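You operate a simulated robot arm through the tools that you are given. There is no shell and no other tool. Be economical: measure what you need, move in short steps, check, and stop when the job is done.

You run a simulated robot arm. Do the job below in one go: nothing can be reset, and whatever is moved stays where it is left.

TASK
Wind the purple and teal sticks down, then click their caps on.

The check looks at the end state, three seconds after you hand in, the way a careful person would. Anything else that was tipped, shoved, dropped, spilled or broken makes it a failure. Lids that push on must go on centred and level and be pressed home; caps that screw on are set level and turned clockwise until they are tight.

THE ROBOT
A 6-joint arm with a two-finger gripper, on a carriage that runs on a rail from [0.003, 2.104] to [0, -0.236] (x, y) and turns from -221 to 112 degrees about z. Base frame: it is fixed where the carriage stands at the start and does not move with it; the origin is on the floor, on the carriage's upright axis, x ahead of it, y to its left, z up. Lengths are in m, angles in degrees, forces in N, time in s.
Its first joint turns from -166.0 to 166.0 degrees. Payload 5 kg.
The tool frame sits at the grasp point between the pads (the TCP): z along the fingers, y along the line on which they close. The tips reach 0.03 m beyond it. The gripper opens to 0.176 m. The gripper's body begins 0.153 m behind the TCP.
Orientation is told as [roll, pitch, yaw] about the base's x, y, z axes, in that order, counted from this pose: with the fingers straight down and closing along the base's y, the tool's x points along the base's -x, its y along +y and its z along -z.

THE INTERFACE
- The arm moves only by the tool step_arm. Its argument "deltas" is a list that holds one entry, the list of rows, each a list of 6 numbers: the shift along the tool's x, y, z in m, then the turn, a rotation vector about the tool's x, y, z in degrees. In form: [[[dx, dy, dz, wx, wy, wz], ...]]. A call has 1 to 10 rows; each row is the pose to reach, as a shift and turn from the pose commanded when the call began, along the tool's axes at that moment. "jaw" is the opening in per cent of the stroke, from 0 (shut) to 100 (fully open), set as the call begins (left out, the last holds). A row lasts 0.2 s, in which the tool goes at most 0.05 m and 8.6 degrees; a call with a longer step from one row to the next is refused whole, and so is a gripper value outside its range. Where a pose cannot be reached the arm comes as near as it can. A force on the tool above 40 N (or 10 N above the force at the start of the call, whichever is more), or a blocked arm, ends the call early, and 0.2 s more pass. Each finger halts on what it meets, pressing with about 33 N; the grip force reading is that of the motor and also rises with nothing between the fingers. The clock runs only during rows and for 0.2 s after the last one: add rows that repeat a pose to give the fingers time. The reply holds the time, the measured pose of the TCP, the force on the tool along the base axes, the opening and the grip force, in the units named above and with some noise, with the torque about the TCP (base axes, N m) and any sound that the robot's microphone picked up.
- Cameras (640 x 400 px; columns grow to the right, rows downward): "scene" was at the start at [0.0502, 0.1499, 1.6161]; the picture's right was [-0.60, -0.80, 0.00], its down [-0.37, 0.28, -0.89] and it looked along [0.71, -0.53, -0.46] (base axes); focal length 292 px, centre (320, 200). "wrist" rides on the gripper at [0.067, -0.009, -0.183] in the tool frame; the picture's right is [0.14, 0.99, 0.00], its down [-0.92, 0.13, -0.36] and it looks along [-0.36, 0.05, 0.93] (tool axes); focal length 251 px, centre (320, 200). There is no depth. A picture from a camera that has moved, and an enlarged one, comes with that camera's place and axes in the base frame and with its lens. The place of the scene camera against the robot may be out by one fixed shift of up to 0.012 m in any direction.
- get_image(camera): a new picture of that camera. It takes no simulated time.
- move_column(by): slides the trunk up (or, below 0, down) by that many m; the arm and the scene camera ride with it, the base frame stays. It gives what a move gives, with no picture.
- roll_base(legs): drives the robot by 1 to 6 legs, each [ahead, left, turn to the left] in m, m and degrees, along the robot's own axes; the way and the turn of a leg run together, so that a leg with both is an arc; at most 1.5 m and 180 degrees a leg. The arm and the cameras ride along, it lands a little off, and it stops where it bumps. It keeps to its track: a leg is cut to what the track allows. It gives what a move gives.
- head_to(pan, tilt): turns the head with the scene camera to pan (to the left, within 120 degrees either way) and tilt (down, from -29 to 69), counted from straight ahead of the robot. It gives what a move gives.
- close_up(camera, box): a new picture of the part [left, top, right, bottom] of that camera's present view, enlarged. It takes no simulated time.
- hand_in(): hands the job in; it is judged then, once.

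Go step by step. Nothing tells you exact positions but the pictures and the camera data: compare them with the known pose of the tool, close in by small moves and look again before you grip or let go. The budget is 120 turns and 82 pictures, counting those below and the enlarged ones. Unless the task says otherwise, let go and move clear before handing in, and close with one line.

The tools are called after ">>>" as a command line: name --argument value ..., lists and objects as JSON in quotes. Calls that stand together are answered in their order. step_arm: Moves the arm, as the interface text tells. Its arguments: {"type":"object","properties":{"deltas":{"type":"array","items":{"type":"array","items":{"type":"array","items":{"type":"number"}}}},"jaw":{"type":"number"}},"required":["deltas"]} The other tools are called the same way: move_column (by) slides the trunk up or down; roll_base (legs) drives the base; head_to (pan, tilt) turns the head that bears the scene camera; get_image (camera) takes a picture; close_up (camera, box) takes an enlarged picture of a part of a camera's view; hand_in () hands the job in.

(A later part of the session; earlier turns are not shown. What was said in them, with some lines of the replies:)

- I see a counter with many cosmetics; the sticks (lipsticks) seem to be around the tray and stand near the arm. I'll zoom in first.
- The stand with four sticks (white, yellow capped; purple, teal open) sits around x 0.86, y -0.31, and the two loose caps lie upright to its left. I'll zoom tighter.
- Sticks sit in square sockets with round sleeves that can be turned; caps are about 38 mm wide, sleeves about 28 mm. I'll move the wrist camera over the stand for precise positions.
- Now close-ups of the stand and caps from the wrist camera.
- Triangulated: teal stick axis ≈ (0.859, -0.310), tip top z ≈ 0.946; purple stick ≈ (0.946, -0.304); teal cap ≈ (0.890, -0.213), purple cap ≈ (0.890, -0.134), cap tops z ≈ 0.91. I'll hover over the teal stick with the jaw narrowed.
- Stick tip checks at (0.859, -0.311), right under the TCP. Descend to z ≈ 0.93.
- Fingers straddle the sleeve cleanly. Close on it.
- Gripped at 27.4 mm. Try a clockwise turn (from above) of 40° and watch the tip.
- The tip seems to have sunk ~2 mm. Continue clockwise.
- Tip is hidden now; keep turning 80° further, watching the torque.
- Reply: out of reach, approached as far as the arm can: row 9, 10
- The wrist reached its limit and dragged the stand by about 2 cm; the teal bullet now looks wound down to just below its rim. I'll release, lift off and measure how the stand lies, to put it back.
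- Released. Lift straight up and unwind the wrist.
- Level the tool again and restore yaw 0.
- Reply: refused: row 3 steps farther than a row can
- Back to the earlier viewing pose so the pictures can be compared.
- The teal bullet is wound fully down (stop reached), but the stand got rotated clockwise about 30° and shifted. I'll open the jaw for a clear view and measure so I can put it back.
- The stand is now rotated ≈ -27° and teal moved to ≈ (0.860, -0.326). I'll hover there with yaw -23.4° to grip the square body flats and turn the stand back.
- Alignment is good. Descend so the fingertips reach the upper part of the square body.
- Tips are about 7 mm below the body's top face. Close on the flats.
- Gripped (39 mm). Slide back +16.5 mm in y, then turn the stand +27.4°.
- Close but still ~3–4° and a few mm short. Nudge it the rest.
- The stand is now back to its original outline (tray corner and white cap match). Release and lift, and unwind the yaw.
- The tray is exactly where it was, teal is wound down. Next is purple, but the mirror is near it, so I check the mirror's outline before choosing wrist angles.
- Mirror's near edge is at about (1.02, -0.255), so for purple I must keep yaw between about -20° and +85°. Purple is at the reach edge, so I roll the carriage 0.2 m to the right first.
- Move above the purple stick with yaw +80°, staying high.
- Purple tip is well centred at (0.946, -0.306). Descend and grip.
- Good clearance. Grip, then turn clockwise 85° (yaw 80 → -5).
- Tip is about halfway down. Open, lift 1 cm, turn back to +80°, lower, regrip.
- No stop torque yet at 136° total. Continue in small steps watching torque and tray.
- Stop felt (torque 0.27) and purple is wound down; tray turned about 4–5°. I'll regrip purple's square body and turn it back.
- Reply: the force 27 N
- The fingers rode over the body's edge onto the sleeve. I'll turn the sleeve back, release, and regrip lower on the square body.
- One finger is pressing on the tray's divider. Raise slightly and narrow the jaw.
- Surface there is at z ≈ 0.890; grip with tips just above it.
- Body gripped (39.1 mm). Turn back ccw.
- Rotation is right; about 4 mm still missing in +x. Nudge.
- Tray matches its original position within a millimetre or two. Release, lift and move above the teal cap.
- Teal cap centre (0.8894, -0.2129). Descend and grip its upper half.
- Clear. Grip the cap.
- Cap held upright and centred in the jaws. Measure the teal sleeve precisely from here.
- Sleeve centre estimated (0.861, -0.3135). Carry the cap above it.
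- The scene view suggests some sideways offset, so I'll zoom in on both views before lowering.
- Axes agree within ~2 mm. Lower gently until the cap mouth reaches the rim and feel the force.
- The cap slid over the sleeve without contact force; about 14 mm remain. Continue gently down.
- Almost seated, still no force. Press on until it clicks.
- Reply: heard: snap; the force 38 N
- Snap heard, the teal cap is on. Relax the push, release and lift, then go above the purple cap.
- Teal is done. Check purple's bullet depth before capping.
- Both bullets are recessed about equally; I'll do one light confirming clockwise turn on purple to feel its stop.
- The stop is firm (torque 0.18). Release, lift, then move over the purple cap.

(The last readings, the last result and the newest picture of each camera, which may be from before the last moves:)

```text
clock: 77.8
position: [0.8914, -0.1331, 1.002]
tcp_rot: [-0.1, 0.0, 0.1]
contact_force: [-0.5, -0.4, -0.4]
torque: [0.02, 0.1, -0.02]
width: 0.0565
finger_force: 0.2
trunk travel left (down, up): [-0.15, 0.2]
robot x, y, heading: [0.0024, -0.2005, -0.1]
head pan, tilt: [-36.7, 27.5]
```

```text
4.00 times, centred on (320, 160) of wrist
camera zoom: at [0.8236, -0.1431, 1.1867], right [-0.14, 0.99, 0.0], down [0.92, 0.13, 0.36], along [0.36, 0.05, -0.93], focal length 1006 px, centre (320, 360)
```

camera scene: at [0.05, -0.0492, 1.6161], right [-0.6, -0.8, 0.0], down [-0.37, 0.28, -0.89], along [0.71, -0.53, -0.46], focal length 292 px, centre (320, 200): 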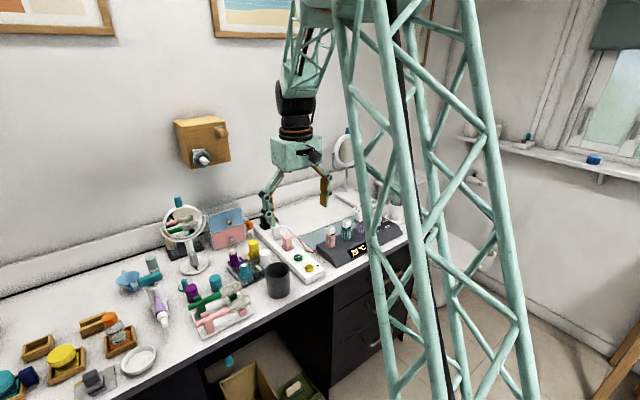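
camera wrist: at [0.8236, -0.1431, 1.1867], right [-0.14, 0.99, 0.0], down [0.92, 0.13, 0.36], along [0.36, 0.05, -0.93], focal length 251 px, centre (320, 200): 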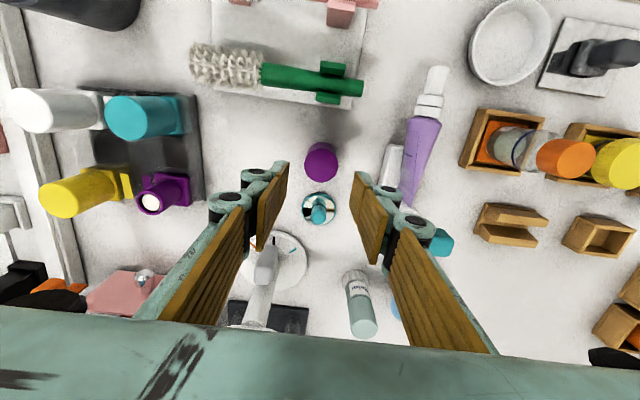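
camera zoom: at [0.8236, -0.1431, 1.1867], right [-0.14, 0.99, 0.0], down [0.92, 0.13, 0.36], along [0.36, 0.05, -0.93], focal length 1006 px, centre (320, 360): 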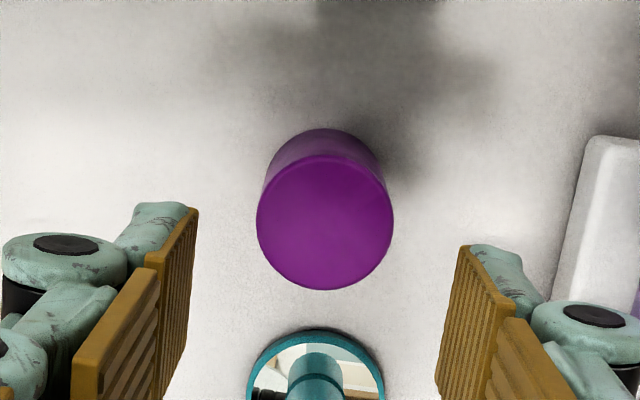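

Purple cap centre (0.8895, -0.133). Descend and grip.

>>> step_arm --deltas '[[[0.002, 0, 0.03, 0, 0, 0], [0.002, 0, 0.06, 0, 0, 0], [0.002, 0, 0.08, 0, 0, 0], [0.002, 0, 0.092, 0, 0, 0], [0.002, 0, 0.092, 0, 0, 0]]]'

>>> step_arm --deltas '[[[0, 0, 0, 0, 0, 0], [0, 0, 0, 0, 0, 0], [0, 0, 0, 0, 0, 0]]]' --jaw 15

>>> step_arm --deltas '[[[0, 0, -0.03, 0, 0, 0], [0, 0, -0.07, 0, 0, 0], [0, 0, -0.115, 0, 0, 0], [0, 0, -0.115, 0, 0, 0]]]'

>>> close_up --camera "wrist" --box '[100, 100, 420, 300]'

```text
clock: 79.0
position: [0.8886, -0.1336, 0.9092]
tcp_rot: [-0.1, -0.2, 0.0]
contact_force: [0.0, 0.0, 0.6]
torque: [-0.03, 0.03, 0.02]
width: 0.0561
finger_force: 0.0
trunk travel left (down, up): [-0.15, 0.2]
robot x, y, heading: [-0.0007, -0.1987, -0.2]
head pan, tilt: [-36.7, 27.5]
```

```text
clock: 79.8
position: [0.8881, -0.1338, 0.9111]
tcp_rot: [-0.1, 0.0, 0.1]
contact_force: [0.6, 0.9, 0.1]
torque: [-0.01, -0.01, 0.01]
width: 0.0372
finger_force: 32.7
trunk travel left (down, up): [-0.15, 0.2]
robot x, y, heading: [-0.0023, -0.2019, -0.0]
head pan, tilt: [-36.7, 27.5]
```

```text
clock: 80.8
position: [0.8883, -0.1331, 1.0247]
tcp_rot: [-0.1, -0.1, 0.0]
contact_force: [0.0, 0.7, 0.2]
torque: [-0.02, -0.13, -0.02]
width: 0.0372
finger_force: 32.2
trunk travel left (down, up): [-0.15, 0.2]
robot x, y, heading: [-0.0025, -0.1996, -0.2]
head pan, tilt: [-36.7, 27.5]
```

```text
2.00 times, centred on (260, 200) of wrist
camera zoom: at [0.8214, -0.1429, 1.209], right [-0.14, 0.99, 0.0], down [0.92, 0.13, 0.36], along [0.36, 0.05, -0.93], focal length 503 px, centre (440, 200)
```

zoom: 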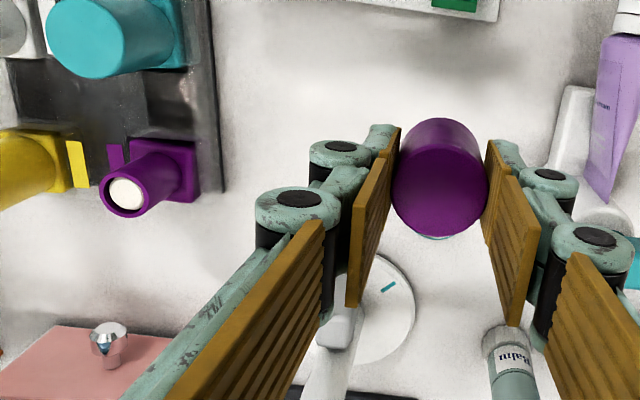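

Cap held. Carry it above the purple sleeve (0.9485, -0.308).

>>> step_arm --deltas '[[[0, -0.035, 0, 0, 0, 0], [-0.01, -0.075, 0, 0, 0, 0], [-0.03, -0.11, 0, 0, 0, 0], [-0.05, -0.145, 0, 0, 0, 0], [-0.0603, -0.1747, 0, 0, 0, 0], [-0.0603, -0.1747, 0.022, 0, 0, 0], [-0.0603, -0.1747, 0.022, 0, 0, 0]]]'

>>> close_up --camera "scene" --box '[235, 227, 275, 267]'

>>> close_up --camera "wrist" --box '[290, 135, 354, 175]'

```text
clock: 82.5
position: [0.9495, -0.3111, 1.0021]
tcp_rot: [-0.2, 0.0, 0.0]
contact_force: [0.4, -0.3, -1.9]
torque: [-0.03, 0.09, 0.01]
width: 0.0371
finger_force: 32.9
trunk travel left (down, up): [-0.15, 0.2]
robot x, y, heading: [0.0016, -0.1996, 0.2]
head pan, tilt: [-36.7, 27.5]
```

```text
10.00 times, centred on (255, 247) of scene
camera zoom: at [0.0507, -0.0492, 1.616], right [-0.6, -0.8, 0.0], down [-0.37, 0.28, -0.89], along [0.71, -0.53, -0.46], focal length 2916 px, centre (970, -270)
```

zoom: 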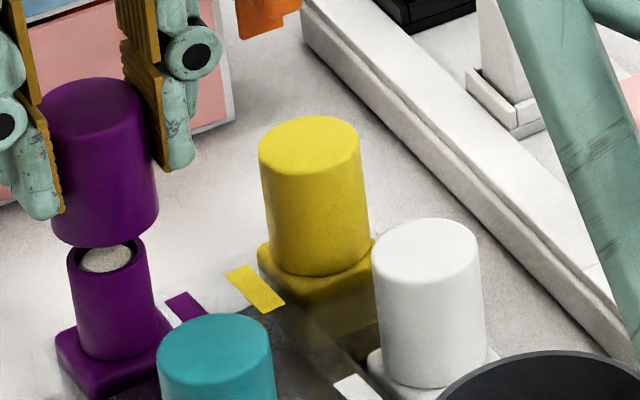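

```text
10.00 times, centred on (322, 155) of wrist
camera zoom: at [0.8824, -0.321, 1.1871], right [-0.14, 0.99, 0.0], down [0.92, 0.13, 0.36], along [0.36, 0.05, -0.93], focal length 2514 px, centre (300, 650)
```

zoom: 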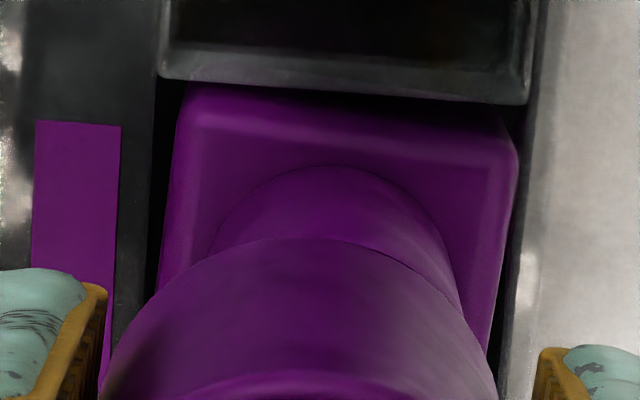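

Sleeve is ~3 mm more to +y and ~1.5 mm to -x. Correct and lower.

>>> step_arm --deltas '[[[0.0015, 0.003, 0, 0, 0, 0], [0.0015, 0.003, 0.008, 0, 0, 0], [0.0015, 0.003, 0.012, 0, 0, 0], [0.0015, 0.003, 0.012, 0, 0, 0]]]'

>>> close_up --camera "wrist" --box '[290, 135, 354, 175]'

>>> close_up --camera "scene" --box '[235, 227, 275, 267]'

```text
clock: 83.5
position: [0.9464, -0.3076, 0.9915]
tcp_rot: [-0.1, 0.0, 0.0]
contact_force: [0.2, 0.4, -1.0]
torque: [-0.05, 0.0, -0.02]
width: 0.0372
finger_force: 32.8
trunk travel left (down, up): [-0.15, 0.2]
robot x, y, heading: [0.0001, -0.1974, -0.1]
head pan, tilt: [-36.7, 27.5]
```

```text
10.00 times, centred on (322, 155) of wrist
camera zoom: at [0.8798, -0.3168, 1.1761], right [-0.14, 0.99, 0.0], down [0.92, 0.13, 0.36], along [0.36, 0.05, -0.93], focal length 2514 px, centre (300, 650)
```

zoom: 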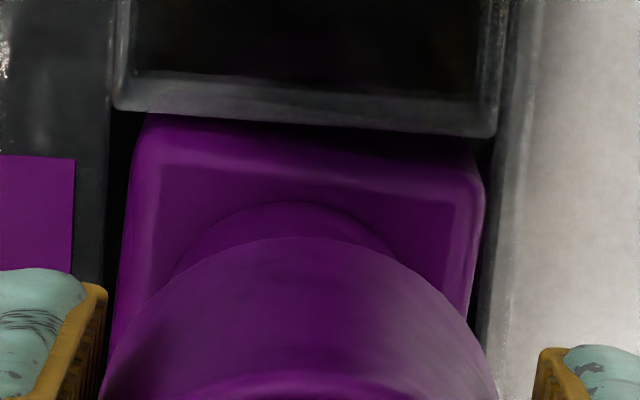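

```text
10.00 times, centred on (255, 247) of scene
camera zoom: at [0.0501, -0.0492, 1.6161], right [-0.6, -0.8, 0.0], down [-0.37, 0.28, -0.89], along [0.71, -0.53, -0.46], focal length 2916 px, centre (970, -270)
```

zoom: 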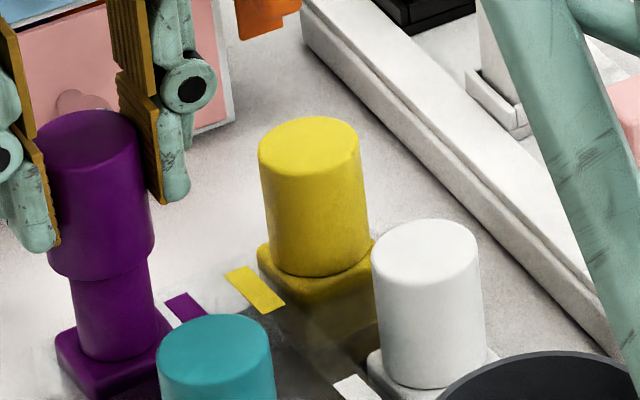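

Well aligned. Lower over the sleeve.

>>> step_arm --deltas '[[[0, -0.0008, 0.005, 0, 0, 0], [0, -0.0008, 0.01, 0, 0, 0], [0, -0.0008, 0.015, 0, 0, 0], [0, -0.0008, 0.02, 0, 0, 0], [0, -0.0008, 0.02, 0, 0, 0]]]'

>>> close_up --camera "scene" --box '[235, 227, 275, 267]'

```text
clock: 84.7
position: [0.9461, -0.3081, 0.9706]
tcp_rot: [-0.1, -0.1, 0.1]
contact_force: [1.1, -0.8, -0.7]
torque: [0.01, 0.03, 0.02]
width: 0.0373
finger_force: 32.9
trunk travel left (down, up): [-0.15, 0.2]
robot x, y, heading: [0.0023, -0.1994, 0.0]
head pan, tilt: [-36.7, 27.5]
```

```text
10.00 times, centred on (255, 247) of scene
camera zoom: at [0.0501, -0.0492, 1.6161], right [-0.6, -0.8, 0.0], down [-0.37, 0.28, -0.89], along [0.71, -0.53, -0.46], focal length 2916 px, centre (970, -270)
```

zoom: 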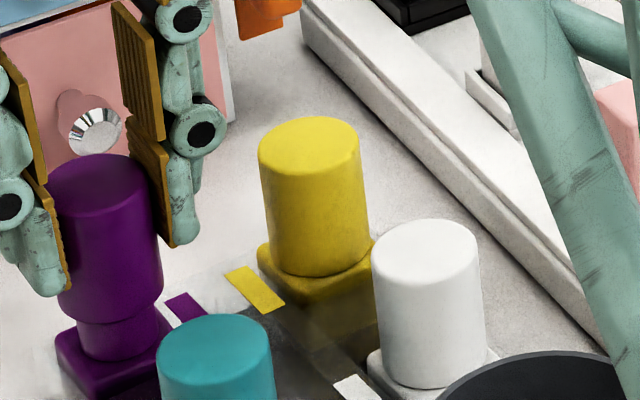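

Sliding on without force. Continue down and press home.

>>> step_arm --deltas '[[[0, 0, 0.004, 0, 0, 0], [0, 0, 0.008, 0, 0, 0], [0, 0, 0.012, 0, 0, 0], [0, 0, 0.016, 0, 0, 0], [0, 0, 0.018, 0, 0, 0], [0, 0, 0.018, 0, 0, 0]]]'

>>> step_arm --deltas '[[[0, 0, 0.002, 0, 0, 0], [0, 0, 0.004, 0, 0, 0], [0, 0, 0.006, 0, 0, 0], [0, 0, 0.008, 0, 0, 0], [0, 0, 0.01, 0, 0, 0]]]'

>>> close_up --camera "scene" --box '[235, 227, 275, 267]'

```text
clock: 86.0
position: [0.9464, -0.3078, 0.9522]
tcp_rot: [-0.1, 0.0, -0.1]
contact_force: [0.3, 0.1, -0.7]
torque: [0.0, 0.01, -0.02]
width: 0.0371
finger_force: 33.1
trunk travel left (down, up): [-0.15, 0.2]
robot x, y, heading: [0.0031, -0.2, 0.2]
head pan, tilt: [-36.7, 27.5]
```

```text
clock: 87.2
position: [0.9472, -0.3077, 0.9481]
tcp_rot: [-0.2, -0.3, 0.0]
contact_force: [-6.2, -2.3, 39.0]
torque: [-0.1, 0.16, -0.01]
width: 0.0376
finger_force: 33.0
trunk travel left (down, up): [-0.15, 0.2]
robot x, y, heading: [-0.0006, -0.2026, -0.1]
head pan, tilt: [-36.7, 27.5]
heard: snap
```

```text
10.00 times, centred on (255, 247) of scene
camera zoom: at [0.0475, -0.0491, 1.6165], right [-0.6, -0.8, 0.0], down [-0.37, 0.28, -0.89], along [0.71, -0.53, -0.46], focal length 2916 px, centre (970, -270)
```

zoom: 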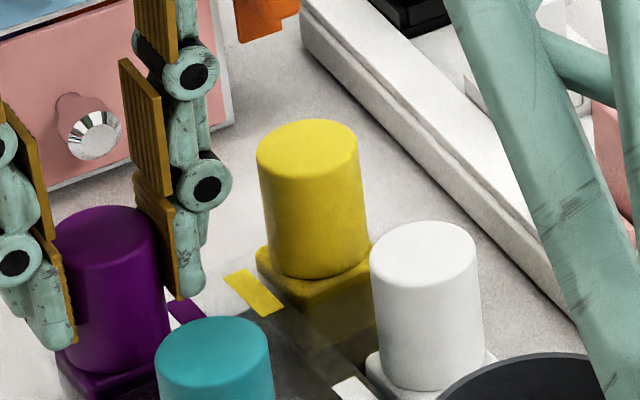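

Snap heard again. Relax, release, rise and back away for a final look.

>>> step_arm --deltas '[[[0, 0, -0.004, 0, 0, 0], [0, 0, -0.004, 0, 0, 0]]]'

>>> step_arm --deltas '[[[0, 0, 0, 0, 0, 0], [0, 0, 0, 0, 0, 0], [0, 0, -0.03, 0, 0, 0], [0, 0, -0.07, 0, 0, 0], [0, 0, -0.11, 0, 0, 0], [0, 0, -0.15, 0, 0, 0], [0, 0, -0.2, 0, 0, 0]]]' --jaw 32

>>> step_arm --deltas '[[[0.04, 0, -0.02, 0, 0, 0], [0.08, 0, -0.03, 0, 0, 0], [0.12, 0, -0.03, 0, 0, 0], [0.16, 0, -0.03, 0, 0, 0], [0.2, 0, -0.03, 0, 0, 0], [0.2, 0, -0.03, 0, 0, 0]]]' --jaw 80

>>> close_up --camera "scene" --box '[180, 200, 300, 300]'

>>> get_image --camera "wrist"

```text
clock: 87.8
position: [0.9475, -0.3073, 0.9466]
tcp_rot: [-0.1, -0.1, 0.1]
contact_force: [3.1, -1.8, 14.0]
torque: [-0.07, -0.44, -0.01]
width: 0.0372
finger_force: 33.2
trunk travel left (down, up): [-0.15, 0.2]
robot x, y, heading: [-0.0008, -0.1982, -0.0]
head pan, tilt: [-36.7, 27.5]
```

```text
clock: 89.5
position: [0.9489, -0.3093, 1.1475]
tcp_rot: [-0.1, 0.0, -0.1]
contact_force: [1.3, -0.5, -0.1]
torque: [-0.01, 0.11, 0.01]
width: 0.0563
finger_force: 0.1
trunk travel left (down, up): [-0.15, 0.2]
robot x, y, heading: [-0.003, -0.1992, 0.1]
head pan, tilt: [-36.7, 27.5]
```

```text
clock: 90.8
position: [0.7464, -0.3055, 1.1755]
tcp_rot: [0.0, -0.1, -0.1]
contact_force: [-1.3, -0.2, 1.5]
torque: [0.02, -0.24, -0.03]
width: 0.1408
finger_force: 0.2
trunk travel left (down, up): [-0.15, 0.2]
robot x, y, heading: [-0.0008, -0.1947, 0.2]
head pan, tilt: [-36.7, 27.5]
```

```text
4.00 times, centred on (240, 250) of scene
camera zoom: at [0.0485, -0.0492, 1.6161], right [-0.6, -0.8, 0.0], down [-0.37, 0.28, -0.89], along [0.71, -0.53, -0.46], focal length 1167 px, centre (640, 0)
```

zoom: 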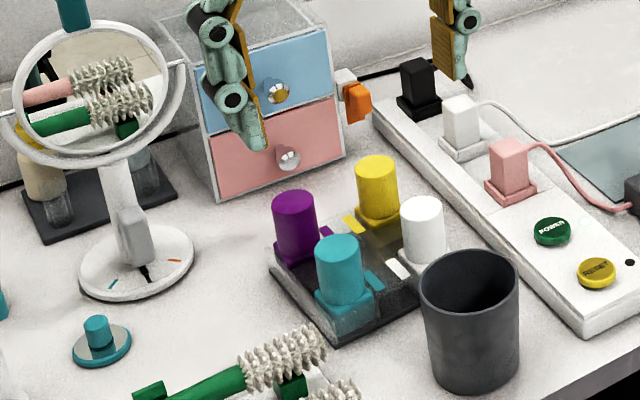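

```text
8 pictures are left
camera wrist: at [0.6795, -0.3148, 1.3611], right [-0.14, 0.99, 0.0], down [0.92, 0.13, 0.36], along [0.36, 0.05, -0.93], focal length 251 px, centre (320, 200)
```

wrist: 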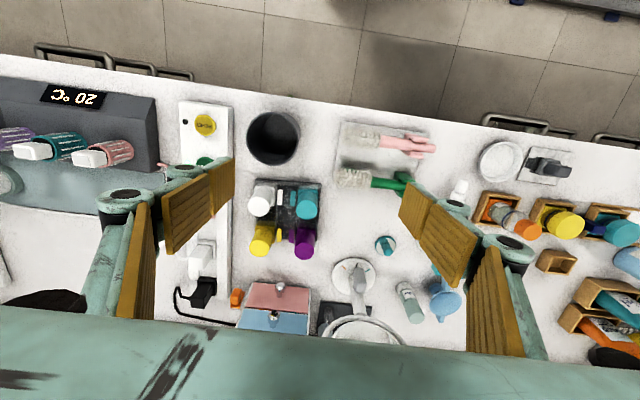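

Both caps sit level and seated, the tray is back where it stood, and everything else looks untouched. I'm handing in.

>>> hand_in

```text
The job is handed in.
```

The purple and teal sticks are wound down to their stops and both caps snapped on. While winding, I turned the tray twice by accident (about 27° with a 16 mm shift, then about 5°). I set it back to within 2–3 mm of where it started, and nothing else looked disturbed.
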